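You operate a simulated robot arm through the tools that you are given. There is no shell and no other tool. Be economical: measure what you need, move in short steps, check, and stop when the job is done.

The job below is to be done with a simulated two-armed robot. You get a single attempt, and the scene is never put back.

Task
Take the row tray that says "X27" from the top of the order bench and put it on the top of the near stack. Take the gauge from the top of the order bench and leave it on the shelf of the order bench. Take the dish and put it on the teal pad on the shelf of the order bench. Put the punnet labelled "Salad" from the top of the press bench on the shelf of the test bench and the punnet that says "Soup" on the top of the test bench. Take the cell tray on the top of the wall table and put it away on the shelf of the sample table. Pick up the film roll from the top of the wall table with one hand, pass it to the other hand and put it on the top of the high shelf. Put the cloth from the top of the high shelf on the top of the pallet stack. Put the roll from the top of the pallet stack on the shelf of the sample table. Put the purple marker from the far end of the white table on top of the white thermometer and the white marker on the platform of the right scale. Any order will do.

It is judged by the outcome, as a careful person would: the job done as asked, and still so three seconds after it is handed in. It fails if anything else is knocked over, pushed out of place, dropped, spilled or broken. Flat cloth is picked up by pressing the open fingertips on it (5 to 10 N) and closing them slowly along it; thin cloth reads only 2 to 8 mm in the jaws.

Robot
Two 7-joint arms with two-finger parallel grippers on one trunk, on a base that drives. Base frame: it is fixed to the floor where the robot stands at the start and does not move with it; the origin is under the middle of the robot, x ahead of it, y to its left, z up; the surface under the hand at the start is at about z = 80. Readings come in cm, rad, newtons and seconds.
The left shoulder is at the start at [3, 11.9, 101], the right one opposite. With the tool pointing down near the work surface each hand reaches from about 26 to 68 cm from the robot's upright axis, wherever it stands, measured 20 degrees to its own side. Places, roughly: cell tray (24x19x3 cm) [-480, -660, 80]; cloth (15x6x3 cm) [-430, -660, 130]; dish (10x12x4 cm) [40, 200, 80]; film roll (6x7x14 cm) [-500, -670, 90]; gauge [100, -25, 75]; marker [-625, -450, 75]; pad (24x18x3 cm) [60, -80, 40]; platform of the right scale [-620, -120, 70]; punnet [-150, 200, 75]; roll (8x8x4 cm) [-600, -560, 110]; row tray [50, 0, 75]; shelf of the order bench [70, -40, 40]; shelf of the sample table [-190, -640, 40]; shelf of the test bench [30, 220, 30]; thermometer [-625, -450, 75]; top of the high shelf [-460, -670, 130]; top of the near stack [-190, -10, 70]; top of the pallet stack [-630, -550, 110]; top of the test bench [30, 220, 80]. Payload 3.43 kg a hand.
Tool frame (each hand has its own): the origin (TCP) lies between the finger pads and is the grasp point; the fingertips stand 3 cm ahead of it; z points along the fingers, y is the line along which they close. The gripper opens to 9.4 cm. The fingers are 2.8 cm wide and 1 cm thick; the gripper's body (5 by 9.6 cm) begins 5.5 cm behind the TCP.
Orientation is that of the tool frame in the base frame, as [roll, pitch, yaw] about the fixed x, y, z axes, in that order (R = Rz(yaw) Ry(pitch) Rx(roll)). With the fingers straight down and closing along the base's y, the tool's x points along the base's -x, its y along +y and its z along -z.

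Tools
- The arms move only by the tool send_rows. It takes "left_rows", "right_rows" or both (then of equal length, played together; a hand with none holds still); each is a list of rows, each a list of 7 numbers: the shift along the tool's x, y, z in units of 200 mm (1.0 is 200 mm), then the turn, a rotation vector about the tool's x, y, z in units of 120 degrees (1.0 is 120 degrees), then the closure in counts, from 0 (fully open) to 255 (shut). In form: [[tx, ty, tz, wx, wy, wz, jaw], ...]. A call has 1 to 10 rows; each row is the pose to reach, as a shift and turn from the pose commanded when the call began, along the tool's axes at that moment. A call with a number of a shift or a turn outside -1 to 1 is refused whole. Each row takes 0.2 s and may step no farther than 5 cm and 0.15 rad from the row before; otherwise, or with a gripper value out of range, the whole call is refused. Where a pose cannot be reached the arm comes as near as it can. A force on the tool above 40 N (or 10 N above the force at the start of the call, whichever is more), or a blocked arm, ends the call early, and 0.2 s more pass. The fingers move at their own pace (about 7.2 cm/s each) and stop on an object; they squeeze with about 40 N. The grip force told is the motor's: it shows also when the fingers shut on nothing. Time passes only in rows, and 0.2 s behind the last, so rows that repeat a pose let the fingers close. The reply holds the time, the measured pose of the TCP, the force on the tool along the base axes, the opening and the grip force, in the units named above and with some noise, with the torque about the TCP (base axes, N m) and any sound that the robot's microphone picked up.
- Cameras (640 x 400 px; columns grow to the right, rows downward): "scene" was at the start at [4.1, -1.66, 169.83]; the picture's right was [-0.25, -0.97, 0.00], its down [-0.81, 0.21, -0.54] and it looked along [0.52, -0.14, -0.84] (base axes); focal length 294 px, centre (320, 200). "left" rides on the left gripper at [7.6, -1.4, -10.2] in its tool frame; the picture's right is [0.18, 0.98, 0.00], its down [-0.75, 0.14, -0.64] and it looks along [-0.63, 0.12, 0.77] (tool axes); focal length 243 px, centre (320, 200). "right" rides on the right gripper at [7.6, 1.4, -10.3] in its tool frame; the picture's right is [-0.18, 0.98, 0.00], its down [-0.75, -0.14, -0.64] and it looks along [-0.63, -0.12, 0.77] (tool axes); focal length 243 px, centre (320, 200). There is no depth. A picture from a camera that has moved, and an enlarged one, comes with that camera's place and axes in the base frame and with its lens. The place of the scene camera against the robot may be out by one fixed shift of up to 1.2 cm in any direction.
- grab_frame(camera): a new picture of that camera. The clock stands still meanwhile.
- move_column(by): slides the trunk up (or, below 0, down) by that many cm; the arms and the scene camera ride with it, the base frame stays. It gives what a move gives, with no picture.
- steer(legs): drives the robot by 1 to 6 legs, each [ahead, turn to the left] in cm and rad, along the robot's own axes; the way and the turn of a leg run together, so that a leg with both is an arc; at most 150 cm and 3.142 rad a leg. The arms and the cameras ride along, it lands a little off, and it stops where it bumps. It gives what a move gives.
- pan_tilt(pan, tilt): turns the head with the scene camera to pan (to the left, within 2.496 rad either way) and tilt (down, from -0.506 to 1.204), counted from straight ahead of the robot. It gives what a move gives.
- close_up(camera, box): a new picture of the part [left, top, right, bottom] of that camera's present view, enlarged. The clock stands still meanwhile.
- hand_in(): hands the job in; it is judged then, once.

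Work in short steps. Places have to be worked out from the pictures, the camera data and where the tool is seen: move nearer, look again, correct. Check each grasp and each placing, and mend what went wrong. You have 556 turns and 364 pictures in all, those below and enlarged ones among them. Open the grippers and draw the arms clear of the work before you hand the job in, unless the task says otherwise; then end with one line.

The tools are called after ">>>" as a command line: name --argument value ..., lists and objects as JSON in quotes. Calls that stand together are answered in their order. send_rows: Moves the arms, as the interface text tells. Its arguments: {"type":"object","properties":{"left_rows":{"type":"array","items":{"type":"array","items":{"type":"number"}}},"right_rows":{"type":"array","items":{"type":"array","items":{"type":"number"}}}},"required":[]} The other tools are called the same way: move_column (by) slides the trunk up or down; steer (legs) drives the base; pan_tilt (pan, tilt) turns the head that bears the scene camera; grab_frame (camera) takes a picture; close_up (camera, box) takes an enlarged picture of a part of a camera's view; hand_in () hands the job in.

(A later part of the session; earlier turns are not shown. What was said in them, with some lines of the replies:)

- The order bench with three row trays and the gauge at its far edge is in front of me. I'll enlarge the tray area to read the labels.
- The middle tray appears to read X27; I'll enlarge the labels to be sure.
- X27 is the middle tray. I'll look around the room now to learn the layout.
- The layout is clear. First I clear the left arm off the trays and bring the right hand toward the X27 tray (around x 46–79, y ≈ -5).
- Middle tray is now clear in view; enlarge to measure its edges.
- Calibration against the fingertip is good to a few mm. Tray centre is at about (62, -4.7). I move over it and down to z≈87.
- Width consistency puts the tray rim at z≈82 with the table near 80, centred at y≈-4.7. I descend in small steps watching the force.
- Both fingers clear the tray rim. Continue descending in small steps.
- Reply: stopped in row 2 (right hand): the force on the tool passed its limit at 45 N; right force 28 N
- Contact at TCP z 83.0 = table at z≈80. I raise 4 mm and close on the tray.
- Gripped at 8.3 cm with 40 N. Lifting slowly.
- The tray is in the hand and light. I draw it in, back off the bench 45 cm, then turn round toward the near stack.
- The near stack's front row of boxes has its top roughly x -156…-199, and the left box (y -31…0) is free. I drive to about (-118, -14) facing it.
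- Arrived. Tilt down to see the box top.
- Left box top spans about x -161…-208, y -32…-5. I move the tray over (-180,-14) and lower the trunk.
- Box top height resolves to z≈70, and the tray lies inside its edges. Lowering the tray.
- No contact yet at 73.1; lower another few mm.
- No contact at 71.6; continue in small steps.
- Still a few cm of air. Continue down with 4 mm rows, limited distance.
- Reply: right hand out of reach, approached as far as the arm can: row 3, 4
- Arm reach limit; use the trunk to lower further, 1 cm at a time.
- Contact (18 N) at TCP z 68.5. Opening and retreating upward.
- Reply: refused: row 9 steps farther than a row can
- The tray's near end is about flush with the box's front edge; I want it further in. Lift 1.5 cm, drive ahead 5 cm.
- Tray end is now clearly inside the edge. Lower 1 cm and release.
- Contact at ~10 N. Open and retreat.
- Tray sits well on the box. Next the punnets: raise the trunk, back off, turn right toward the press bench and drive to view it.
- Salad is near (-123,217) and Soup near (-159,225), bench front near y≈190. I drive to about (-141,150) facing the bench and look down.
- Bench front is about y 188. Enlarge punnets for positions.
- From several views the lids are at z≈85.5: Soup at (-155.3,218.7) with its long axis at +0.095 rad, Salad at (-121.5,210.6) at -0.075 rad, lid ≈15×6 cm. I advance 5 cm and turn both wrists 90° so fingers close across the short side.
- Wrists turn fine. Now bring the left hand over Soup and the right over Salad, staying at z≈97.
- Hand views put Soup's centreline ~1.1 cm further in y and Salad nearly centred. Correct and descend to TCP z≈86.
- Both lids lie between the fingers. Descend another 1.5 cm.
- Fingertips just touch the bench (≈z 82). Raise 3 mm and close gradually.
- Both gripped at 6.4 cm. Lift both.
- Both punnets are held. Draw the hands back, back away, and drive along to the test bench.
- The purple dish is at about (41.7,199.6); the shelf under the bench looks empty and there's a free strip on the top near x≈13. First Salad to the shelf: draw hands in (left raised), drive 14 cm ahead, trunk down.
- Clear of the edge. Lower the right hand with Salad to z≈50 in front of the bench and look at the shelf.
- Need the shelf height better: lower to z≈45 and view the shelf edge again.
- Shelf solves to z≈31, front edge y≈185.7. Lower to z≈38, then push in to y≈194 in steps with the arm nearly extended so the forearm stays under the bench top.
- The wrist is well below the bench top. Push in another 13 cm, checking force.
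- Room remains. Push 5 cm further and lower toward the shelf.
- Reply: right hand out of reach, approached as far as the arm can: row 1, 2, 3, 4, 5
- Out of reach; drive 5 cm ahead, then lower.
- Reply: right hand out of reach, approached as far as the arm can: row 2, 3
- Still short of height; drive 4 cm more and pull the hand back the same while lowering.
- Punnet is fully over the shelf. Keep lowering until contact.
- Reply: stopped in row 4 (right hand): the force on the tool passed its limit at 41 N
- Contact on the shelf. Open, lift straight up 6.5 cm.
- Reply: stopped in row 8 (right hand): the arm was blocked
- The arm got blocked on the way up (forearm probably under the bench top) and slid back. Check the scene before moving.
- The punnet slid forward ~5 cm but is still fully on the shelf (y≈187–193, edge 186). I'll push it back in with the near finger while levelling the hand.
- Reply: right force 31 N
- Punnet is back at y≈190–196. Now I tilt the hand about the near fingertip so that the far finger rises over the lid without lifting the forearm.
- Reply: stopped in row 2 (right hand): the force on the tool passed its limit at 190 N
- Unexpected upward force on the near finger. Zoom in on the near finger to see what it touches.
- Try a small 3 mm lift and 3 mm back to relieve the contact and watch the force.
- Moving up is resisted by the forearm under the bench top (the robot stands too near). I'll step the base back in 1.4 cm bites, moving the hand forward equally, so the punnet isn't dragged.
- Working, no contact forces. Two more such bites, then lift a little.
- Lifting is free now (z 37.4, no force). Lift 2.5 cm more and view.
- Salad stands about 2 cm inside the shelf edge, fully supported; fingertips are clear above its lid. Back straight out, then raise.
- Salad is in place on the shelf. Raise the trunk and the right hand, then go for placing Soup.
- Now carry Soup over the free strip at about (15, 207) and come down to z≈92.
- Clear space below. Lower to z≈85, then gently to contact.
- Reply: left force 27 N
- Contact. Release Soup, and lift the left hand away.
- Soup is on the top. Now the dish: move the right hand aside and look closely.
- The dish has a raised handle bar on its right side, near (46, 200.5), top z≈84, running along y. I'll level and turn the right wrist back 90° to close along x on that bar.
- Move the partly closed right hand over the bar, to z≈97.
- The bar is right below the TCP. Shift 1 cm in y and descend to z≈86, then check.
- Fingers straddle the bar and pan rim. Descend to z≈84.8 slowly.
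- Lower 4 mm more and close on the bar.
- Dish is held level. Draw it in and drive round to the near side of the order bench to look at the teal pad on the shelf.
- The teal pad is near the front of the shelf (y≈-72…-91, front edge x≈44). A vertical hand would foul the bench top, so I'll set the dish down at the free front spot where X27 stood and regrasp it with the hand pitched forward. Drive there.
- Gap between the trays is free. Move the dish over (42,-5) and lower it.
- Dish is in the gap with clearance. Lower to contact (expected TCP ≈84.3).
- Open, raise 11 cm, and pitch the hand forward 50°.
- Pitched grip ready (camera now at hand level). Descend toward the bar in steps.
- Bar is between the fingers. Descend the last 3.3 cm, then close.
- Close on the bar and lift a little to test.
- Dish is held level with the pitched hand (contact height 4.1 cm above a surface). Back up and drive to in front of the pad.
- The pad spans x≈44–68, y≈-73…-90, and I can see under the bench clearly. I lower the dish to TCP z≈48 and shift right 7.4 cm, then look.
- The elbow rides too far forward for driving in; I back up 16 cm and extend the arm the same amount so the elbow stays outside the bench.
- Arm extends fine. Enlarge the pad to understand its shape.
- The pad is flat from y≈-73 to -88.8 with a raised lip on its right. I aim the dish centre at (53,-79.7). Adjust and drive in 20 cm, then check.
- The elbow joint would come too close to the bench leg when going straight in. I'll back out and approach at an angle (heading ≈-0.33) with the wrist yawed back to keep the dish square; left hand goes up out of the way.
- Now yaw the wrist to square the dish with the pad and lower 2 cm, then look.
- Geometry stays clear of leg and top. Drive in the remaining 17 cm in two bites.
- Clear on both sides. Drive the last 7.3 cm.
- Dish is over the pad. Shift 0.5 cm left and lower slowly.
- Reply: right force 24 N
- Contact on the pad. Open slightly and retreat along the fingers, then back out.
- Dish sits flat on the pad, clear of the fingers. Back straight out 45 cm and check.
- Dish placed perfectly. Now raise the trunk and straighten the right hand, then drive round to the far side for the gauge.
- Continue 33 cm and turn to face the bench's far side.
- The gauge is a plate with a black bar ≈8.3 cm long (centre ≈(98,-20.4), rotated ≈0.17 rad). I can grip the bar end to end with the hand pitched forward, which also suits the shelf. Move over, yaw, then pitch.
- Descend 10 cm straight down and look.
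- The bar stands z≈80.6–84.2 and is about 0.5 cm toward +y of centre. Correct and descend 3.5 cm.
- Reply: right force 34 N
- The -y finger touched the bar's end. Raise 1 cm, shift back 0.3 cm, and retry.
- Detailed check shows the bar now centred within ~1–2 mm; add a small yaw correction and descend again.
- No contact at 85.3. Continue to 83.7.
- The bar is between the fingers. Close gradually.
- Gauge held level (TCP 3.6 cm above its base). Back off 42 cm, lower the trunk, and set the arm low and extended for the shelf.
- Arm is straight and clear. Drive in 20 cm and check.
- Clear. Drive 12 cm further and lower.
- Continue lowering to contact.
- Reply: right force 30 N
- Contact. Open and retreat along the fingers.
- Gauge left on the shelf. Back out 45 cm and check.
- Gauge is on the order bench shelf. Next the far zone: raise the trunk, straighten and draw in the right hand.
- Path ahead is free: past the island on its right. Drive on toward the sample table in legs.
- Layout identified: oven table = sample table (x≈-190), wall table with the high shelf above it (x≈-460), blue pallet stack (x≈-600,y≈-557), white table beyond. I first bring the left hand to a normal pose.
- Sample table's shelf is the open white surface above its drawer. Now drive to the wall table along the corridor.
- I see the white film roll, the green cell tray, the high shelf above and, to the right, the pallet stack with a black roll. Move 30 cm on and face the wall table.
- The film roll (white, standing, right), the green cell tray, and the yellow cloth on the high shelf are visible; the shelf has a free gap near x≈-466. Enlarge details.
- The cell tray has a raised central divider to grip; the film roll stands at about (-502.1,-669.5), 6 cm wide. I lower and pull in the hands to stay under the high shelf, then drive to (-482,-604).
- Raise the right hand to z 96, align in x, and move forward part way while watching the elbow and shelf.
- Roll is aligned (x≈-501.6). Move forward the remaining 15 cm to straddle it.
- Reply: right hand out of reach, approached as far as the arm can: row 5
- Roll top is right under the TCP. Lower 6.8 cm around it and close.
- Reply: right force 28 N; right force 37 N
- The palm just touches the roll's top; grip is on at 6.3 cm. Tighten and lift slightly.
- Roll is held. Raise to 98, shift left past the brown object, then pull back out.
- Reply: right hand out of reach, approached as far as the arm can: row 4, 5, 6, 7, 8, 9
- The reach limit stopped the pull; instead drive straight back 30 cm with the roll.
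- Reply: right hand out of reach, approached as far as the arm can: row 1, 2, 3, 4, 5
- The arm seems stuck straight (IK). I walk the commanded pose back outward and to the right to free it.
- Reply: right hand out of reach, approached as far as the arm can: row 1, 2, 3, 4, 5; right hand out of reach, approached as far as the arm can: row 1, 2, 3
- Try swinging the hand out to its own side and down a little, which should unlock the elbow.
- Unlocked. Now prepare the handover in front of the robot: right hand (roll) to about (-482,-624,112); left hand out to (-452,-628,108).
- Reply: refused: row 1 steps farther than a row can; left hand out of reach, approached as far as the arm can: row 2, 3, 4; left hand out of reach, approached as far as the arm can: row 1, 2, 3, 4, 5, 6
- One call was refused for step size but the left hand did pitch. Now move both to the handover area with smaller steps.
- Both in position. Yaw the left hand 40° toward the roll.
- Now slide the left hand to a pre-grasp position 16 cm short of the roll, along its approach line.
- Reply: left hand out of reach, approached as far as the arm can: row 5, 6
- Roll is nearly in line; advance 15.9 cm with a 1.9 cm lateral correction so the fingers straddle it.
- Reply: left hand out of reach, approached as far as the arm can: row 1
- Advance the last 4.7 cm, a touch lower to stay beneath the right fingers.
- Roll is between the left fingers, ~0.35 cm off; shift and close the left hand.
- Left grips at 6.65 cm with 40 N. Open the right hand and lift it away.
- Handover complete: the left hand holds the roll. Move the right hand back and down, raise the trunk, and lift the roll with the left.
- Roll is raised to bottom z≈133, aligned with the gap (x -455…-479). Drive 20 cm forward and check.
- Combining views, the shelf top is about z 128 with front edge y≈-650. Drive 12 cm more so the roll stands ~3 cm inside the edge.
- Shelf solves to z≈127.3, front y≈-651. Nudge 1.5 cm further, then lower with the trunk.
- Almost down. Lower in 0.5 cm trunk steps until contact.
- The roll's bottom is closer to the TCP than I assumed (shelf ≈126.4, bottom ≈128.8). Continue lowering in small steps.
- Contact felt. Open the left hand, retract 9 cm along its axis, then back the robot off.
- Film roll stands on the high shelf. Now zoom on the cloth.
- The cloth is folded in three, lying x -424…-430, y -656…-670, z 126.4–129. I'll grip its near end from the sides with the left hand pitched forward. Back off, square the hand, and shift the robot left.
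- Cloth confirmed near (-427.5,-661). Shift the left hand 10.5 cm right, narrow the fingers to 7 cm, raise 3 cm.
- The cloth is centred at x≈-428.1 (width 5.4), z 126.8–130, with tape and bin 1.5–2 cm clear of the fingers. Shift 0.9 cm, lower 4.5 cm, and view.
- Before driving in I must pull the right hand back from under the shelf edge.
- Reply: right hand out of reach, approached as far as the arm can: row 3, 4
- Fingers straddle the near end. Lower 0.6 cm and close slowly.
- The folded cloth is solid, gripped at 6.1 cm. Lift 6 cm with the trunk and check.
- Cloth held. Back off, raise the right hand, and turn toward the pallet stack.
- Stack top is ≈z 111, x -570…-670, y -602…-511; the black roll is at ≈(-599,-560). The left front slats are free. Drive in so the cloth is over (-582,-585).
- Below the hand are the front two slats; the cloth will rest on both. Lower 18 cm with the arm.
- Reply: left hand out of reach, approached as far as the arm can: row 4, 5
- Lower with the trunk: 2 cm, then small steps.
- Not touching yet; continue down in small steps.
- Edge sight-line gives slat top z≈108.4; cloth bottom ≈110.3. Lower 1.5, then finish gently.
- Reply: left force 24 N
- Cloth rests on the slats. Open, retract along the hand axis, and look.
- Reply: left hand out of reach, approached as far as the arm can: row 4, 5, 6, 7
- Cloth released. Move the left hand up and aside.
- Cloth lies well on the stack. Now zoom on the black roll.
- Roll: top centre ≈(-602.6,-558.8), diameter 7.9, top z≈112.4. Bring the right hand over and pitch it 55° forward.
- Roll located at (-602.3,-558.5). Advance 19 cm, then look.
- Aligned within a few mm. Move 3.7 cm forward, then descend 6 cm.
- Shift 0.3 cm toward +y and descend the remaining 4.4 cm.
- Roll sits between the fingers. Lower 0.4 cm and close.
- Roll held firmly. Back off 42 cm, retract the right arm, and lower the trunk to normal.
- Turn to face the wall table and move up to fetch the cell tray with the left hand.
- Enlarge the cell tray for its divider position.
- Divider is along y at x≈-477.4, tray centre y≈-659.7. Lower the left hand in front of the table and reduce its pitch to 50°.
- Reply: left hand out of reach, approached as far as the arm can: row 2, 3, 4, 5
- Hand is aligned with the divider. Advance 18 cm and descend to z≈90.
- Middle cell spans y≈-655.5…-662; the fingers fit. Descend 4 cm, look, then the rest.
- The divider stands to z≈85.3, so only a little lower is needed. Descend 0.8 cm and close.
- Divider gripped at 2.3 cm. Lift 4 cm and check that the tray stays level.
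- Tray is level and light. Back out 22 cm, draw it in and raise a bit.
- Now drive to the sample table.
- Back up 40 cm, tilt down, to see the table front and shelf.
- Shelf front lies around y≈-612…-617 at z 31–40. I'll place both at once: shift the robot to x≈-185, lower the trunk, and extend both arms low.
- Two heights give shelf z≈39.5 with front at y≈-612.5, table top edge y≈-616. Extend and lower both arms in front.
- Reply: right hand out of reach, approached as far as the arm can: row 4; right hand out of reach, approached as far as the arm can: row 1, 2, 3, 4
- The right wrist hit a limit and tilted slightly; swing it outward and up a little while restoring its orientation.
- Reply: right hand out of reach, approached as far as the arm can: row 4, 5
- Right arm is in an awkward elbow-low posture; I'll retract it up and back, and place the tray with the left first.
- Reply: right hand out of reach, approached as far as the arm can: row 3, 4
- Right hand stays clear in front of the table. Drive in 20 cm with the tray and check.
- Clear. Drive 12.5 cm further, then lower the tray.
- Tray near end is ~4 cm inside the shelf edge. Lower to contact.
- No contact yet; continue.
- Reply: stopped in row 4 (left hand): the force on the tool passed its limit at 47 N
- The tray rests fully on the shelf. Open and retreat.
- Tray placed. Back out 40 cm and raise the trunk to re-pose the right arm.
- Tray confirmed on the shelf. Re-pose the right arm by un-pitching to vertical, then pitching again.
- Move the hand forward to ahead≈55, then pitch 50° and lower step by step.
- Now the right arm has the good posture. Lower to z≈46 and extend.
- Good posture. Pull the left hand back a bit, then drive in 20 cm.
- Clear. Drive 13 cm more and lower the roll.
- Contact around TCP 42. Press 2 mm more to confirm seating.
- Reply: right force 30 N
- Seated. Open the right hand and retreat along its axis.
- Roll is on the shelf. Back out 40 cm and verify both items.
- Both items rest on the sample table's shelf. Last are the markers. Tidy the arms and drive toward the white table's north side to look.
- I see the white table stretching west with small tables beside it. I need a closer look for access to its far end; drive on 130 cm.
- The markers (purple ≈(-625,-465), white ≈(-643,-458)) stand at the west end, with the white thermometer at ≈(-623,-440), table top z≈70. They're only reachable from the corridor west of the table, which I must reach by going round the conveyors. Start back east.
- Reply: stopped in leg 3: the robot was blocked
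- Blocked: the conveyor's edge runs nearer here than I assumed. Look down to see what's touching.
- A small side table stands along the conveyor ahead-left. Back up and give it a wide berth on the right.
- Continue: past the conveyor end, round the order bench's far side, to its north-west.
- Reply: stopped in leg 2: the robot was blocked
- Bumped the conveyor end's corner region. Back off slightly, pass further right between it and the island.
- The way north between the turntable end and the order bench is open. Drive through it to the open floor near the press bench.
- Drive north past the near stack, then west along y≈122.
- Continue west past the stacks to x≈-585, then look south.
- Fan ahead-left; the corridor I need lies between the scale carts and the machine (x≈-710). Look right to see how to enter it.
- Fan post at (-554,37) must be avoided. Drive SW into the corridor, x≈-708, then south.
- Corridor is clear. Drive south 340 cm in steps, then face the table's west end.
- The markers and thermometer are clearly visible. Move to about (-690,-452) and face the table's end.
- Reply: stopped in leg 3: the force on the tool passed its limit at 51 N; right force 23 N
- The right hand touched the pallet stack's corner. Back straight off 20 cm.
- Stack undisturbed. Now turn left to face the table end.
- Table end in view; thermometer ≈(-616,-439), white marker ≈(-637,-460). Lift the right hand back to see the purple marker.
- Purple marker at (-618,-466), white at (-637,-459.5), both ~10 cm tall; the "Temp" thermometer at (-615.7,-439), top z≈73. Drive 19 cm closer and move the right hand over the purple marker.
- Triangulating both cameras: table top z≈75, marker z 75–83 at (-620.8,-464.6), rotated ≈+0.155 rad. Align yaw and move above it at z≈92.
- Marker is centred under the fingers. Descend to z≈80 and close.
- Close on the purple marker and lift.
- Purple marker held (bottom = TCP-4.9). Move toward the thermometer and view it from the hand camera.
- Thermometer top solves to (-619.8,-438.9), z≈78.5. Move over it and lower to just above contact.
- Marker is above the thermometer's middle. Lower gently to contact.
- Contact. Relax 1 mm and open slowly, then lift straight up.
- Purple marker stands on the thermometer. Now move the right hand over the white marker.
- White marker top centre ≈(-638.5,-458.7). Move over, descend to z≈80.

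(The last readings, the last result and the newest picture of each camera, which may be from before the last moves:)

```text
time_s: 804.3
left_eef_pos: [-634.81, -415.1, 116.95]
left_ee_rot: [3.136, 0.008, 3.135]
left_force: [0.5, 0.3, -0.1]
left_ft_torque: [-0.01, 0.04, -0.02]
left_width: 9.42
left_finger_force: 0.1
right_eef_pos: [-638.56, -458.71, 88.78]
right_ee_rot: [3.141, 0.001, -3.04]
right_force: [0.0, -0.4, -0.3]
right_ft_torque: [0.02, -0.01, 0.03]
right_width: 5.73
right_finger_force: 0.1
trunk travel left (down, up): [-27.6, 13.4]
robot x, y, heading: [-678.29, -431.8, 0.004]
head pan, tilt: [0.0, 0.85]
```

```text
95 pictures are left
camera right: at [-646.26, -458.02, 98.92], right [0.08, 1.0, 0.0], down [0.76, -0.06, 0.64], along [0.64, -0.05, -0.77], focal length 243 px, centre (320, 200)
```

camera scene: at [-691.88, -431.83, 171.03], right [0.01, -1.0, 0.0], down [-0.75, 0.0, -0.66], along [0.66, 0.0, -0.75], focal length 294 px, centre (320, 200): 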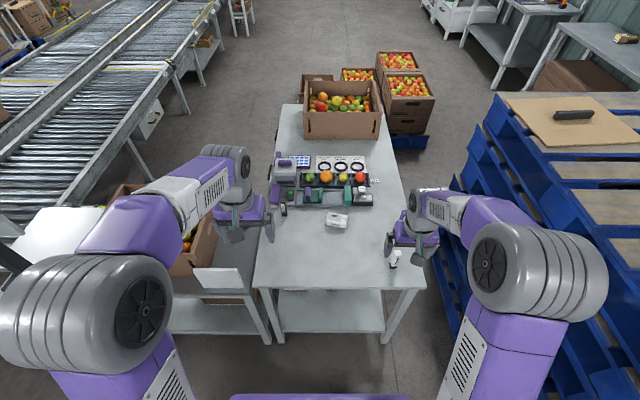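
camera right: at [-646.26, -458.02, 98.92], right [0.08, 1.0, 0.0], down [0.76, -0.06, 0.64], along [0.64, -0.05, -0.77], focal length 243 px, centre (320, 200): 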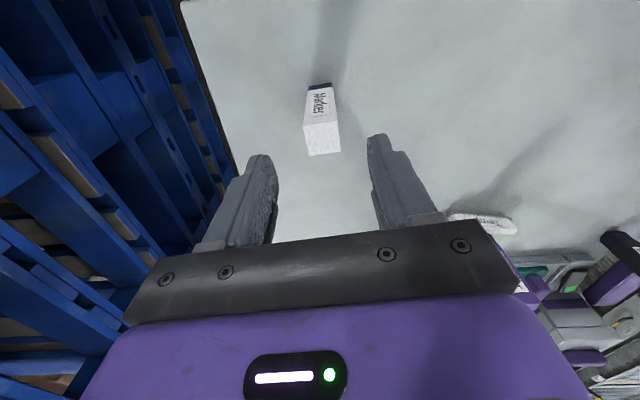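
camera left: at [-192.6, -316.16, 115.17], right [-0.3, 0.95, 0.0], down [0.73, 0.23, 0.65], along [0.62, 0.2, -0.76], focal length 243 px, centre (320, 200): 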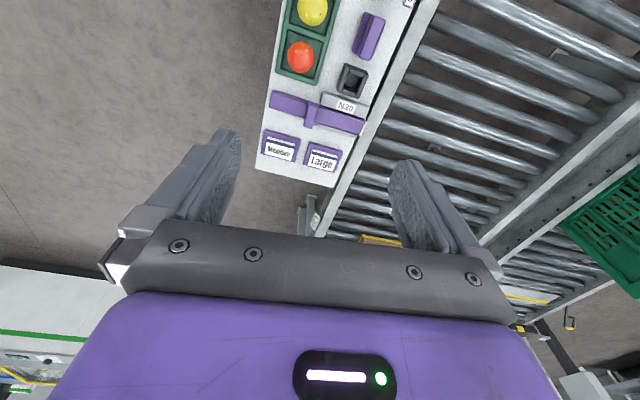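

Aligned. Descend 9 cm, close, lift.

>>> send_rows --right_rows '[[0, 0.005, 0.2, 0, 0, 0, 100], [0, 0.005, 0.35, 0, 0, 0, 100], [0, 0.005, 0.45, 0, 0, 0, 100], [0, 0.005, 0.45, 0, 0, 0, 140], [0, 0.005, 0.45, 0, 0, 0, 180], [0, 0.005, 0.45, 0, 0, 0, 205], [0, 0.005, 0.45, 0, 0, 0, 230], [0, 0.005, 0.45, 0, 0, 0, 230]]'

>>> send_rows --right_rows '[[0, 0, -0.05, 0, 0, 0, 230], [0, 0, -0.2, 0, 0, 0, 230], [0, 0, -0.4, 0, 0, 0, 230], [0, 0, -0.6, 0, 0, 0, 230], [0, 0, -0.8, 0, 0, 0, 230], [0.1, 0, -1.0, 0, 0, 0, 230]]'

>>> grab_frame --camera "right"

>>> grab_frame --camera "scene"

```text
time_s: 806.1
left_eef_pos: [-634.9, -415.17, 116.9]
left_ee_rot: [3.136, 0.009, 3.135]
left_force: [-0.6, 0.0, 0.6]
left_ft_torque: [0.02, 0.0, 0.0]
left_width: 9.42
left_finger_force: 0.1
right_eef_pos: [-638.45, -458.56, 79.85]
right_ee_rot: [-3.141, 0.001, -3.041]
right_force: [0.1, -0.1, 1.6]
right_ft_torque: [0.0, -0.01, -0.02]
right_width: 2.5
right_finger_force: 40.1
trunk travel left (down, up): [-27.6, 13.4]
robot x, y, heading: [-678.27, -432.05, 0.007]
head pan, tilt: [0.0, 0.85]
```

```text
time_s: 807.5
left_eef_pos: [-635.07, -415.01, 116.97]
left_ee_rot: [3.137, 0.008, 3.134]
left_force: [0.1, -0.3, 0.2]
left_ft_torque: [0.01, -0.04, 0.02]
left_width: 9.39
left_finger_force: 0.0
right_eef_pos: [-640.81, -458.71, 99.84]
right_ee_rot: [-3.142, 0.002, -3.038]
right_force: [-0.4, 0.7, 0.4]
right_ft_torque: [-0.01, -0.03, 0.0]
right_width: 2.51
right_finger_force: 40.0
trunk travel left (down, up): [-27.6, 13.4]
robot x, y, heading: [-678.02, -431.62, 0.006]
head pan, tilt: [0.0, 0.85]
```

```text
94 pictures are left
camera right: at [-648.43, -458.07, 110.04], right [0.08, 1.0, 0.0], down [0.76, -0.06, 0.64], along [0.64, -0.05, -0.77], focal length 243 px, centre (320, 200)
```

right: 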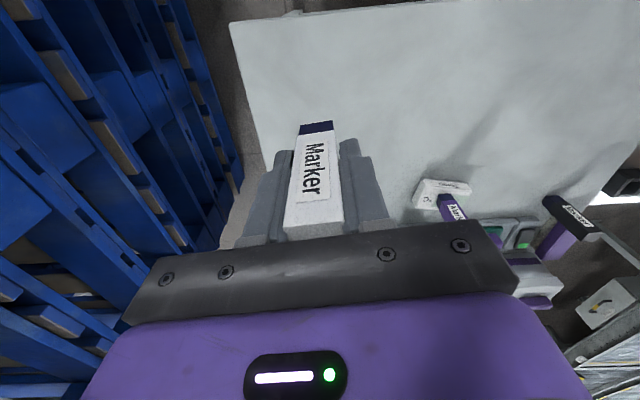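

```text
93 pictures are left
camera scene: at [-673.11, -431.73, 171.04], right [0.01, -1.0, 0.0], down [-0.75, -0.01, -0.66], along [0.66, 0.0, -0.75], focal length 294 px, centre (320, 200)
```

scene: 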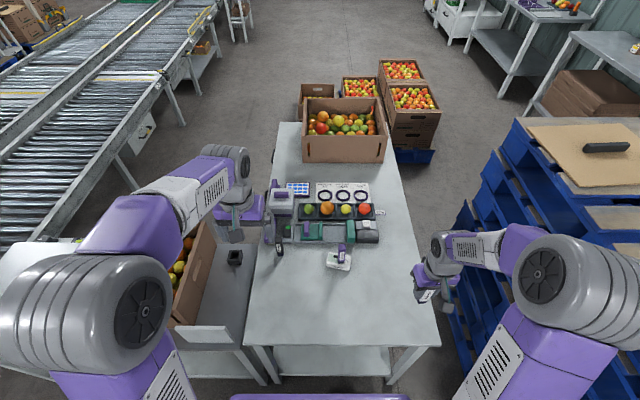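

White marker held. Back off, turn north, and drive to the right scale.

>>> steer --legs '[[-25, 0], [0, 1.565], [140, 0], [110, 0]]'

>>> pan_tilt --pan -0.6 --tilt 0.6

>>> grab_frame --camera "scene"

```text
time_s: 824.9
left_eef_pos: [-717.44, -139.36, 116.99]
left_ee_rot: [3.137, 0.009, -1.589]
left_force: [-0.5, 0.2, 0.3]
left_ft_torque: [-0.01, 0.01, 0.0]
left_width: 9.41
left_finger_force: 0.1
right_eef_pos: [-673.88, -145.58, 99.82]
right_ee_rot: [-3.14, 0.001, -1.479]
right_force: [0.9, 0.3, 0.5]
right_ft_torque: [0.01, 0.02, -0.03]
right_width: 2.51
right_finger_force: 39.6
trunk travel left (down, up): [-27.6, 13.4]
robot x, y, heading: [-701.11, -182.86, 1.563]
head pan, tilt: [0.0, 0.85]
```

```text
time_s: 825.9
left_eef_pos: [-717.37, -139.38, 116.99]
left_ee_rot: [3.137, 0.007, -1.59]
left_force: [0.6, 0.3, 0.4]
left_ft_torque: [0.02, 0.0, -0.02]
left_width: 9.4
left_finger_force: 0.0
right_eef_pos: [-673.85, -145.62, 99.78]
right_ee_rot: [-3.141, 0.004, -1.48]
right_force: [-0.4, 1.0, 0.1]
right_ft_torque: [-0.01, -0.01, -0.01]
right_width: 2.48
right_finger_force: 39.7
trunk travel left (down, up): [-27.6, 13.4]
robot x, y, heading: [-701.08, -182.49, 1.565]
head pan, tilt: [-0.6, 0.6]
```

```text
92 pictures are left
camera scene: at [-695.85, -178.4, 173.12], right [0.82, -0.57, 0.0], down [-0.32, -0.47, -0.82], along [0.47, 0.68, -0.57], focal length 294 px, centre (320, 200)
```

scene: 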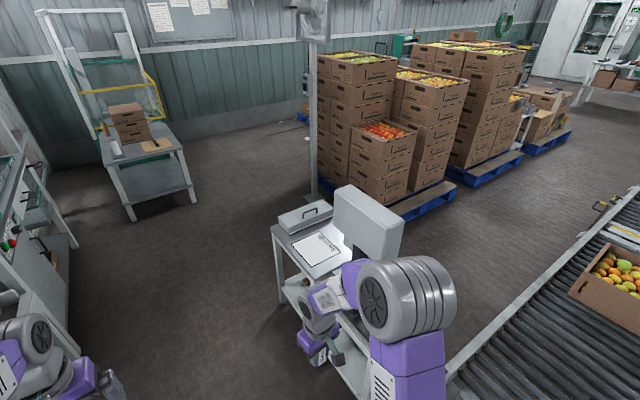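

The display's back faces me and my arm hides the platform. Back up 50 cm to see the scale clearly.

>>> steer --legs '[[-50, 0]]'

>>> pan_tilt --pan -0.5 --tilt 0.5

>>> grab_frame --camera "scene"

```text
time_s: 828.8
left_eef_pos: [-717.59, -189.24, 116.99]
left_ee_rot: [3.137, 0.008, -1.594]
left_force: [0.2, -1.1, -0.3]
left_ft_torque: [0.01, 0.01, -0.03]
left_width: 9.39
left_finger_force: 0.0
right_eef_pos: [-674.01, -195.63, 99.75]
right_ee_rot: [-3.141, 0.001, -1.485]
right_force: [0.1, -1.0, -0.1]
right_ft_torque: [0.0, 0.02, 0.0]
right_width: 2.5
right_finger_force: 40.0
trunk travel left (down, up): [-27.6, 13.4]
robot x, y, heading: [-701.73, -232.82, 1.564]
head pan, tilt: [-0.6, 0.6]
```

```text
time_s: 829.5
left_eef_pos: [-717.65, -189.21, 116.95]
left_ee_rot: [3.136, 0.01, -1.594]
left_force: [-0.6, -0.6, 0.4]
left_ft_torque: [-0.05, -0.03, -0.02]
left_width: 9.37
left_finger_force: 0.1
right_eef_pos: [-674.17, -195.61, 99.68]
right_ee_rot: [3.141, 0.002, -1.483]
right_force: [0.3, 0.8, -1.4]
right_ft_torque: [0.01, -0.02, 0.02]
right_width: 2.49
right_finger_force: 39.7
trunk travel left (down, up): [-27.6, 13.4]
robot x, y, heading: [-701.77, -232.61, 1.56]
head pan, tilt: [-0.499, 0.499]
```

```text
91 pictures are left
camera scene: at [-696.79, -227.64, 174.02], right [0.87, -0.49, 0.0], down [-0.23, -0.42, -0.88], along [0.43, 0.77, -0.48], focal length 294 px, centre (320, 200)
```

scene: 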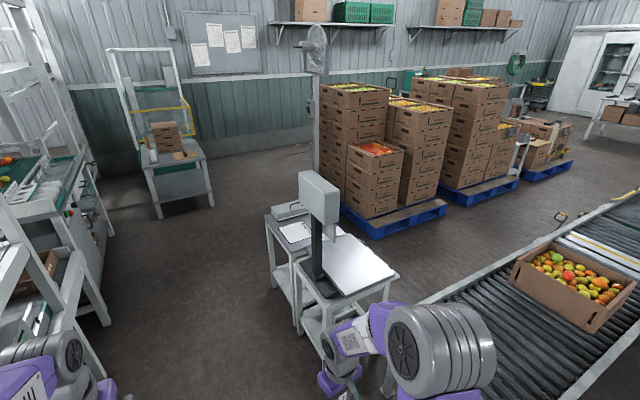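

The platform spans x≈-640…-606, y≈-152…-117 with the display post on its west edge (-643,-127). I'll approach diagonally from the southwest; first tuck the left hand back.

>>> send_rows --left_rows '[[0.2, 0.1, 0, 0, 0, 0, 0], [0.4, 0.2, 0, 0, 0, 0, 0], [0.6, 0.3, 0, 0, 0, 0, 0], [0.7, 0.4, 0, 0, 0, 0, 0]]'

>>> steer --legs '[[0, -0.447], [62, 0], [0, -0.46]]'

>>> pan_tilt --pan 0 --tilt 0.8

>>> grab_frame --camera "scene"

```text
time_s: 830.5
left_eef_pos: [-725.99, -203.16, 116.93]
left_ee_rot: [3.136, 0.007, -1.592]
left_force: [0.0, 0.1, 0.3]
left_ft_torque: [0.01, -0.02, 0.0]
left_width: 9.4
left_finger_force: 0.0
right_eef_pos: [-674.14, -195.72, 99.75]
right_ee_rot: [-3.141, 0.001, -1.483]
right_force: [0.3, 0.0, -0.2]
right_ft_torque: [0.02, -0.01, 0.01]
right_width: 2.53
right_finger_force: 39.8
trunk travel left (down, up): [-27.6, 13.4]
robot x, y, heading: [-701.49, -232.71, 1.562]
head pan, tilt: [-0.499, 0.499]
```

```text
time_s: 836.6
left_eef_pos: [-666.16, -139.59, 116.9]
left_ee_rot: [3.138, 0.01, -2.496]
left_force: [0.0, 0.0, -0.6]
left_ft_torque: [-0.01, 0.01, 0.01]
left_width: 9.4
left_finger_force: 0.1
right_eef_pos: [-628.38, -175.67, 99.75]
right_ee_rot: [3.14, 0.002, -2.386]
right_force: [-0.7, 0.5, -0.1]
right_ft_torque: [0.0, 0.01, 0.01]
right_width: 2.5
right_finger_force: 40.4
trunk travel left (down, up): [-27.6, 13.4]
robot x, y, heading: [-674.02, -177.41, 0.664]
head pan, tilt: [-0.499, 0.499]
```

```text
time_s: 837.5
left_eef_pos: [-666.3, -139.59, 116.92]
left_ee_rot: [3.138, 0.009, -2.495]
left_force: [-0.3, 0.8, 0.5]
left_ft_torque: [0.03, 0.01, 0.0]
left_width: 9.37
left_finger_force: 0.1
right_eef_pos: [-628.25, -175.75, 99.87]
right_ee_rot: [-3.14, 0.001, -2.389]
right_force: [0.5, -0.9, -0.2]
right_ft_torque: [0.02, 0.0, 0.0]
right_width: 2.49
right_finger_force: 40.0
trunk travel left (down, up): [-27.6, 13.4]
robot x, y, heading: [-674.12, -176.94, 0.657]
head pan, tilt: [0.0, 0.799]
```

```text
90 pictures are left
camera scene: at [-670.05, -173.92, 171.44], right [0.61, -0.79, 0.0], down [-0.57, -0.44, -0.7], along [0.55, 0.43, -0.72], focal length 294 px, centre (320, 200)
```

scene: 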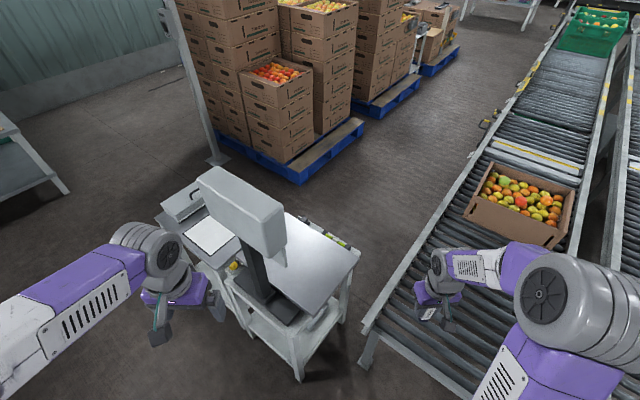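

Platform is clear of the arm path south of the post. Nudge 6 cm forward and bring the marker over (-619,-134) at z≈100.

>>> steer --legs '[[6, 0]]'

>>> send_rows --right_rows '[[-0.18, 0.15, 0, 0, 0, 0, 230], [-0.36, 0.3, 0, 0, 0, 0, 230], [-0.54, 0.46, 0, 0, 0, 0, 230], [-0.73, 0.615, 0, 0, 0, 0, 230]]'

>>> send_rows --right_rows '[[-0.18, 0.15, 0, 0, 0, 0, 230], [-0.36, 0.3, 0, 0, 0, 0, 230], [-0.54, 0.46, 0, 0, 0, 0, 230], [-0.7, 0.59, 0, 0, 0, 0, 230], [-0.7, 0.59, 0, 0, 0, 0, 230]]'

>>> grab_frame --camera "scene"

>>> grab_frame --camera "right"

```text
time_s: 838.5
left_eef_pos: [-661.47, -135.91, 116.84]
left_ee_rot: [3.135, 0.008, -2.495]
left_force: [1.2, 1.0, -0.4]
left_ft_torque: [-0.01, 0.05, -0.02]
left_width: 9.38
left_finger_force: 0.1
right_eef_pos: [-623.56, -171.99, 99.64]
right_ee_rot: [-3.14, 0.001, -2.386]
right_force: [-0.1, 0.6, -0.2]
right_ft_torque: [0.01, 0.01, 0.04]
right_width: 2.5
right_finger_force: 39.6
trunk travel left (down, up): [-27.6, 13.4]
robot x, y, heading: [-669.81, -173.3, 0.658]
head pan, tilt: [0.0, 0.799]
```

```text
time_s: 839.5
left_eef_pos: [-661.48, -135.93, 116.81]
left_ee_rot: [3.139, 0.007, -2.497]
left_force: [0.8, 0.3, 0.0]
left_ft_torque: [-0.01, 0.0, 0.02]
left_width: 9.37
left_finger_force: 0.1
right_eef_pos: [-621.32, -152.98, 99.76]
right_ee_rot: [-3.141, 0.0, -2.386]
right_force: [1.0, 0.0, 0.0]
right_ft_torque: [-0.03, 0.0, -0.02]
right_width: 2.51
right_finger_force: 39.7
trunk travel left (down, up): [-27.6, 13.4]
robot x, y, heading: [-669.61, -173.86, 0.66]
head pan, tilt: [0.0, 0.799]
```

```text
time_s: 840.7
left_eef_pos: [-661.65, -136.04, 116.75]
left_ee_rot: [3.137, 0.008, -2.496]
left_force: [0.6, -0.5, -0.2]
left_ft_torque: [0.01, 0.01, 0.0]
left_width: 9.39
left_finger_force: 0.1
right_eef_pos: [-619.68, -135.45, 99.82]
right_ee_rot: [3.139, 0.0, -2.387]
right_force: [-0.7, -0.4, -0.1]
right_ft_torque: [-0.03, 0.01, -0.01]
right_width: 2.46
right_finger_force: 39.8
right hand out of reach, approached as far as the arm can: row 4, 5
trunk travel left (down, up): [-27.6, 13.4]
robot x, y, heading: [-669.62, -173.55, 0.663]
head pan, tilt: [0.0, 0.799]
```

```text
89 pictures are left
camera scene: at [-665.41, -170.4, 171.44], right [0.61, -0.79, 0.0], down [-0.57, -0.44, -0.7], along [0.55, 0.43, -0.72], focal length 294 px, centre (320, 200)
```

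scene: 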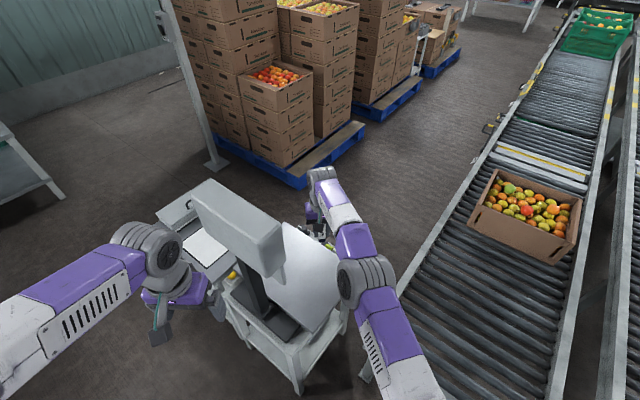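

```text
88 pictures are left
camera right: at [-626.23, -139.6, 109.99], right [-0.54, 0.84, 0.0], down [0.65, 0.41, 0.64], along [0.54, 0.35, -0.77], focal length 243 px, centre (320, 200)
```

right: 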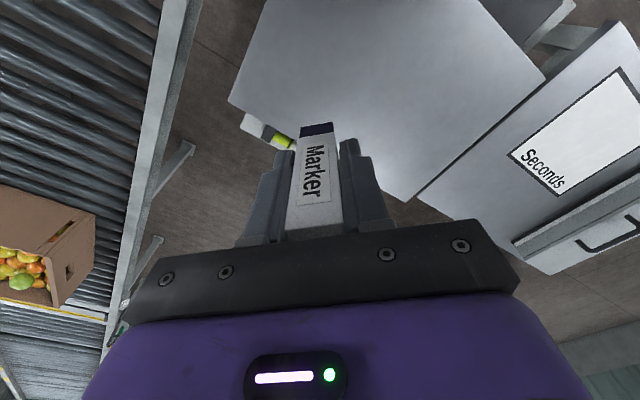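

The spot below the marker is well inside the platform. Move 4 cm closer (pulling the hand back equally) and lower with the arm, keeping the elbow high.

>>> steer --legs '[[4, 0]]'

>>> send_rows --right_rows '[[0.1, 0.01, 0.05, 0, 0, 0, 230], [0.18, 0.02, 0.2, 0, 0, 0, 230], [0.18, 0.02, 0.4, 0, 0, 0, 230], [0.18, 0.02, 0.6, 0, 0, 0, 230], [0.18, 0.02, 0.75, 0, 0, 0, 230]]'

>>> grab_frame --camera "right"

>>> grab_frame --camera "scene"

```text
time_s: 841.6
left_eef_pos: [-658.5, -133.5, 116.83]
left_ee_rot: [3.136, 0.006, -2.496]
left_force: [-0.4, 0.6, 0.4]
left_ft_torque: [0.0, -0.01, -0.03]
left_width: 9.41
left_finger_force: 0.0
right_eef_pos: [-616.51, -132.87, 99.67]
right_ee_rot: [-3.141, 0.001, -2.385]
right_force: [-0.4, 0.2, -0.6]
right_ft_torque: [0.0, 0.01, -0.03]
right_width: 2.5
right_finger_force: 40.2
trunk travel left (down, up): [-27.6, 13.4]
robot x, y, heading: [-666.62, -171.19, 0.663]
head pan, tilt: [0.0, 0.799]
```

```text
time_s: 842.8
left_eef_pos: [-658.37, -133.53, 116.88]
left_ee_rot: [3.135, 0.006, -2.495]
left_force: [0.1, -0.7, 1.2]
left_ft_torque: [-0.01, 0.02, 0.02]
left_width: 9.35
left_finger_force: 0.1
right_eef_pos: [-619.43, -135.09, 84.66]
right_ee_rot: [3.141, 0.004, -2.386]
right_force: [0.7, -0.2, -1.2]
right_ft_torque: [0.01, -0.02, 0.03]
right_width: 2.48
right_finger_force: 40.1
trunk travel left (down, up): [-27.6, 13.4]
robot x, y, heading: [-666.74, -170.91, 0.659]
head pan, tilt: [0.0, 0.799]
```

```text
87 pictures are left
camera right: at [-626.0, -139.29, 94.9], right [-0.54, 0.84, 0.0], down [0.64, 0.41, 0.64], along [0.54, 0.35, -0.77], focal length 243 px, centre (320, 200)
```

right: 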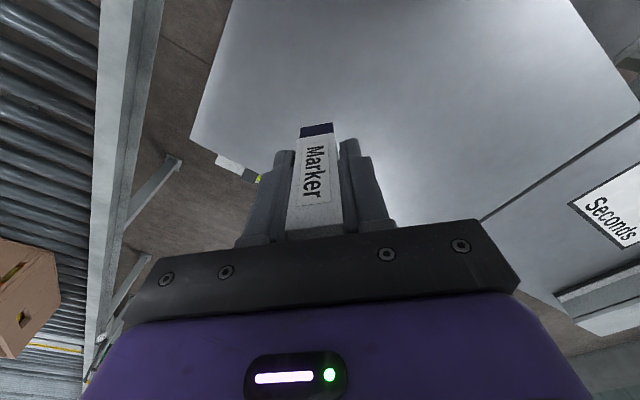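

```text
86 pictures are left
camera scene: at [-662.25, -167.84, 171.43], right [0.61, -0.79, 0.0], down [-0.57, -0.44, -0.7], along [0.55, 0.43, -0.72], focal length 294 px, centre (320, 200)
```

scene: 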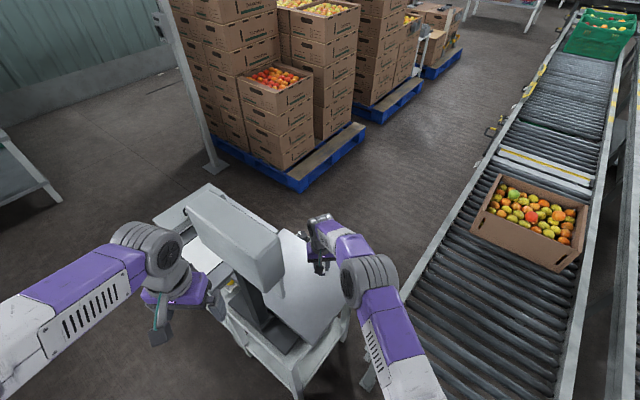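

Marker is over the platform's middle. Continue down: 7 cm, then small steps.

>>> send_rows --right_rows '[[0, 0, 0.12, 0, 0, 0, 230], [0, 0, 0.24, 0, 0, 0, 230], [0, 0, 0.34, 0, 0, 0, 230], [0, 0, 0.38, 0, 0, 0, 230]]'

>>> send_rows --right_rows '[[0, 0, 0.03, 0, 0, 0, 230], [0, 0, 0.06, 0, 0, 0, 230], [0, 0, 0.09, 0, 0, 0, 230]]'

>>> grab_frame --camera "right"

```text
time_s: 843.8
left_eef_pos: [-658.49, -133.57, 116.84]
left_ee_rot: [3.136, 0.006, -2.497]
left_force: [-0.3, 0.4, 0.5]
left_ft_torque: [0.03, 0.0, 0.01]
left_width: 9.38
left_finger_force: 0.0
right_eef_pos: [-619.49, -135.01, 77.24]
right_ee_rot: [-3.14, 0.003, -2.386]
right_force: [-0.2, 0.4, 0.1]
right_ft_torque: [-0.01, 0.03, -0.01]
right_width: 2.5
right_finger_force: 40.1
trunk travel left (down, up): [-27.6, 13.4]
robot x, y, heading: [-666.42, -170.79, 0.659]
head pan, tilt: [0.0, 0.799]
```

```text
time_s: 844.6
left_eef_pos: [-658.44, -133.6, 116.97]
left_ee_rot: [3.135, 0.008, -2.495]
left_force: [-0.5, 0.9, 0.4]
left_ft_torque: [-0.04, -0.02, 0.0]
left_width: 9.37
left_finger_force: 0.1
right_eef_pos: [-619.4, -135.08, 75.33]
right_ee_rot: [-3.141, 0.002, -2.387]
right_force: [1.1, 0.2, 0.0]
right_ft_torque: [0.04, -0.03, 0.01]
right_width: 2.48
right_finger_force: 40.5
trunk travel left (down, up): [-27.6, 13.4]
robot x, y, heading: [-666.37, -171.18, 0.658]
head pan, tilt: [0.0, 0.799]
```

```text
85 pictures are left
camera right: at [-625.98, -139.23, 85.59], right [-0.54, 0.84, 0.0], down [0.65, 0.41, 0.64], along [0.54, 0.35, -0.77], focal length 243 px, centre (320, 200)
```

right: 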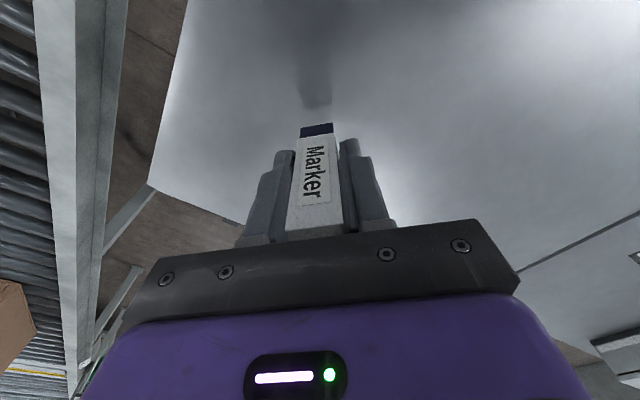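

Base is ~1 cm above. Continue in 2.5 mm steps.

>>> send_rows --right_rows '[[0, 0, 0.0125, 0, 0, 0, 230], [0, 0, 0.025, 0, 0, 0, 230], [0, 0, 0.0375, 0, 0, 0, 230], [0, 0, 0.05, 0, 0, 0, 230]]'

```text
time_s: 845.6
left_eef_pos: [-658.5, -133.64, 116.86]
left_ee_rot: [3.134, 0.005, -2.497]
left_force: [0.7, -0.4, 0.6]
left_ft_torque: [-0.01, 0.0, 0.01]
left_width: 9.42
left_finger_force: 0.1
right_eef_pos: [-619.51, -135.12, 74.35]
right_ee_rot: [3.14, 0.002, -2.386]
right_force: [-0.7, 0.0, -0.5]
right_ft_torque: [-0.01, 0.05, -0.01]
right_width: 2.5
right_finger_force: 40.1
trunk travel left (down, up): [-27.6, 13.4]
robot x, y, heading: [-666.79, -171.17, 0.66]
head pan, tilt: [0.0, 0.799]
```

>>> send_rows --right_rows '[[0, 0, 0.0125, 0, 0, 0, 230], [0, 0, 0.025, 0, 0, 0, 230], [0, 0, 0.0375, 0, 0, 0, 230], [0, 0, 0.05, 0, 0, 0, 230]]'

>>> close_up --camera "right" --box '[220, 60, 420, 240]'

```text
time_s: 846.6
left_eef_pos: [-658.66, -133.74, 116.87]
left_ee_rot: [3.136, 0.008, -2.496]
left_force: [-0.5, 0.3, 0.9]
left_ft_torque: [0.02, 0.0, -0.01]
left_width: 9.39
left_finger_force: 0.1
right_eef_pos: [-619.59, -135.42, 73.78]
right_ee_rot: [3.139, 0.008, -2.387]
right_force: [-0.9, 1.3, 10.8]
right_ft_torque: [0.1, 0.07, -0.03]
right_width: 2.48
right_finger_force: 39.9
right hand out of reach, approached as far as the arm can: row 3, 4
trunk travel left (down, up): [-27.6, 13.4]
robot x, y, heading: [-666.69, -171.2, 0.666]
head pan, tilt: [0.0, 0.799]
```

```text
2.22 times, centred on (320, 150) of right
camera zoom: at [-626.22, -139.6, 83.87], right [-0.54, 0.84, 0.0], down [0.64, 0.41, 0.65], along [0.54, 0.35, -0.76], focal length 539 px, centre (320, 311)
```

zoom: 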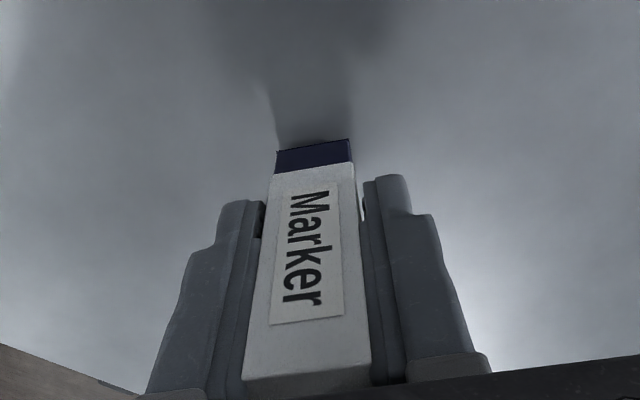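

Contact: the base meets its shadow. Open slowly and lift straight up.

>>> send_rows --right_rows '[[0, 0, 0, 0, 0, 0, 190], [0, 0, 0, 0, 0, 0, 150], [0, 0, 0, 0, 0, 0, 110], [0, 0, 0, 0, 0, 0, 100], [0, 0, -0.08, 0, 0, 0, 100], [0, 0, -0.2, 0, 0, 0, 100], [0, 0, -0.4, 0, 0, 0, 100], [0, 0, -0.6, 0, 0, 0, 100], [0, 0, -0.8, 0, 0, 0, 100]]'

>>> grab_frame --camera "right"

```text
time_s: 848.6
left_eef_pos: [-658.52, -133.58, 116.75]
left_ee_rot: [3.136, 0.008, -2.496]
left_force: [-1.0, -1.0, 0.2]
left_ft_torque: [-0.01, 0.0, 0.01]
left_width: 9.43
left_finger_force: 0.2
right_eef_pos: [-619.95, -135.63, 89.55]
right_ee_rot: [-3.141, 0.0, -2.385]
right_force: [0.2, -0.7, -0.6]
right_ft_torque: [0.03, -0.01, 0.01]
right_width: 5.74
right_finger_force: 0.1
trunk travel left (down, up): [-27.6, 13.4]
robot x, y, heading: [-666.68, -170.93, 0.658]
head pan, tilt: [0.0, 0.799]
```

```text
83 pictures are left
camera right: at [-626.36, -139.78, 99.7], right [-0.54, 0.84, 0.0], down [0.65, 0.41, 0.64], along [0.54, 0.35, -0.77], focal length 243 px, centre (320, 200)
```

right: 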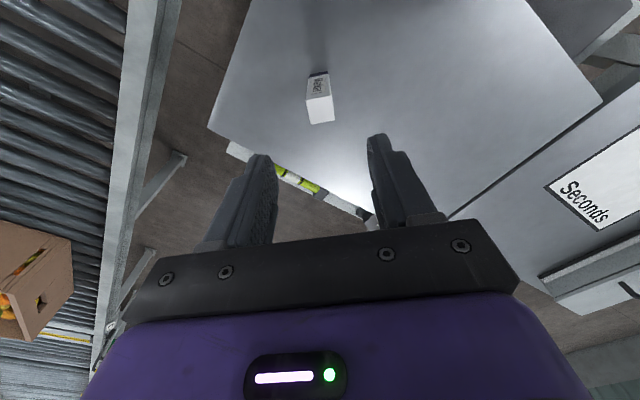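

White marker stands on the scale platform. Raise the right hand and back off, then check the result.

>>> send_rows --right_rows '[[0, 0, -0.2, 0, 0, 0, 0], [0, 0, -0.4, 0, 0, 0, 0], [0, 0, -0.6, 0, 0, 0, 0], [0, 0, -0.75, 0, 0, 0, 0]]'

>>> steer --legs '[[-35, 0]]'

>>> pan_tilt --pan 0 --tilt 0.6

>>> grab_frame --camera "scene"

```text
time_s: 849.6
left_eef_pos: [-658.35, -133.63, 116.85]
left_ee_rot: [3.137, 0.008, -2.496]
left_force: [0.7, -0.1, -1.3]
left_ft_torque: [-0.01, -0.03, -0.02]
left_width: 9.38
left_finger_force: 0.0
right_eef_pos: [-619.81, -135.62, 104.6]
right_ee_rot: [-3.14, 0.0, -2.385]
right_force: [-0.2, 0.1, 0.1]
right_ft_torque: [0.01, 0.03, 0.0]
right_width: 9.4
right_finger_force: 0.1
trunk travel left (down, up): [-27.6, 13.4]
robot x, y, heading: [-666.74, -170.84, 0.662]
head pan, tilt: [0.0, 0.799]
```

```text
time_s: 851.8
left_eef_pos: [-685.69, -154.78, 116.91]
left_ee_rot: [3.136, 0.009, -2.495]
left_force: [0.0, -0.5, 0.2]
left_ft_torque: [0.02, -0.04, 0.0]
left_width: 9.39
left_finger_force: 0.1
right_eef_pos: [-647.07, -156.8, 104.44]
right_ee_rot: [-3.141, 0.001, -2.386]
right_force: [-0.9, -1.4, -0.2]
right_ft_torque: [0.01, 0.03, 0.03]
right_width: 9.41
right_finger_force: 0.0
trunk travel left (down, up): [-27.6, 13.4]
robot x, y, heading: [-693.65, -191.91, 0.661]
head pan, tilt: [0.0, 0.799]
```

```text
time_s: 852.5
left_eef_pos: [-685.73, -154.77, 116.87]
left_ee_rot: [3.136, 0.006, -2.497]
left_force: [1.0, 0.1, 0.3]
left_ft_torque: [0.02, -0.01, -0.01]
left_width: 9.4
left_finger_force: 0.1
right_eef_pos: [-646.98, -156.68, 104.33]
right_ee_rot: [-3.141, 0.0, -2.386]
right_force: [-0.7, 0.2, 0.2]
right_ft_torque: [-0.01, 0.0, -0.01]
right_width: 9.39
right_finger_force: 0.0
trunk travel left (down, up): [-27.6, 13.4]
robot x, y, heading: [-693.99, -192.14, 0.661]
head pan, tilt: [0.0, 0.6]
```

```text
82 pictures are left
camera scene: at [-688.88, -188.51, 173.11], right [0.61, -0.79, 0.0], down [-0.45, -0.35, -0.82], along [0.65, 0.51, -0.57], focal length 294 px, centre (320, 200)
```

scene: 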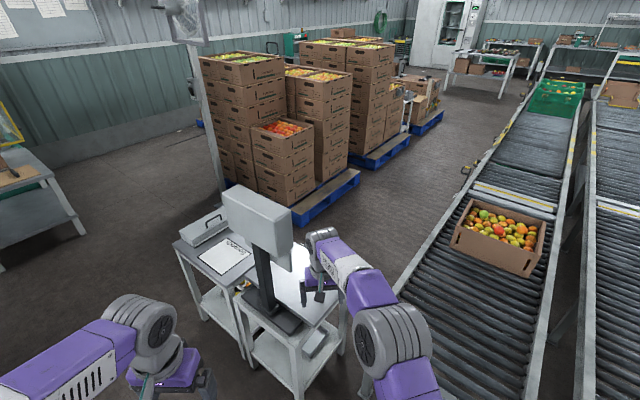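

Retract the right arm and back off a bit more, then look at the platform.

>>> send_rows --right_rows '[[0.15, -0.1, -0.05, 0, 0, 0, 0], [0.3, -0.25, -0.1, 0, 0, 0, 0], [0.45, -0.4, -0.1, 0, 0, 0, 0], [0.6, -0.5, -0.1, 0, 0, 0, 0], [0.75, -0.6, -0.1, 0, 0, 0, 0]]'

>>> steer --legs '[[-12, 0]]'

>>> close_up --camera "scene" --box '[220, 150, 420, 320]'

```text
time_s: 853.7
left_eef_pos: [-685.73, -154.8, 116.96]
left_ee_rot: [3.136, 0.008, -2.494]
left_force: [-0.4, 0.3, 0.3]
left_ft_torque: [-0.01, 0.01, 0.01]
left_width: 9.38
left_finger_force: 0.0
right_eef_pos: [-649.61, -175.81, 106.28]
right_ee_rot: [3.14, 0.002, -2.386]
right_force: [0.2, 0.1, -0.7]
right_ft_torque: [0.01, -0.01, -0.02]
right_width: 9.4
right_finger_force: 0.1
trunk travel left (down, up): [-27.6, 13.4]
robot x, y, heading: [-693.8, -192.47, 0.661]
head pan, tilt: [0.0, 0.6]
```

```text
time_s: 855.0
left_eef_pos: [-695.15, -162.13, 116.9]
left_ee_rot: [3.136, 0.008, -2.496]
left_force: [-0.1, -0.3, 0.8]
left_ft_torque: [0.0, 0.02, 0.02]
left_width: 9.4
left_finger_force: 0.1
right_eef_pos: [-659.1, -183.04, 106.36]
right_ee_rot: [3.141, 0.002, -2.388]
right_force: [-0.6, 0.1, -0.1]
right_ft_torque: [0.01, 0.0, -0.01]
right_width: 9.4
right_finger_force: 0.2
trunk travel left (down, up): [-27.6, 13.4]
robot x, y, heading: [-703.66, -199.56, 0.663]
head pan, tilt: [0.0, 0.6]
```

```text
2.35 times, centred on (320, 235) of scene
camera zoom: at [-698.38, -195.88, 173.12], right [0.61, -0.79, 0.0], down [-0.45, -0.35, -0.83], along [0.65, 0.51, -0.56], focal length 691 px, centre (320, 118)
```

zoom: 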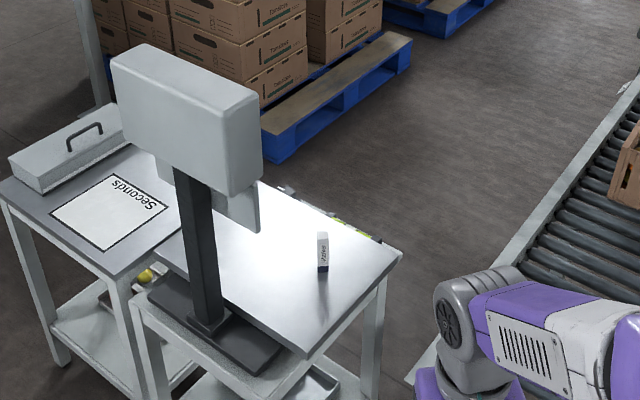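

The white marker stands on the right scale's platform. All the tasks are done, both grippers are open and clear, so I hand in.

>>> hand_in

```text
The job is handed in.
```

I finished every item in the job and handed it in, with both grippers open and the arms clear of the work. Along the way the base bumped the conveyor twice, once at the small side table beside it and once near its end. One hand also pressed against the pallet stack. From the pictures I saw nothing displaced.
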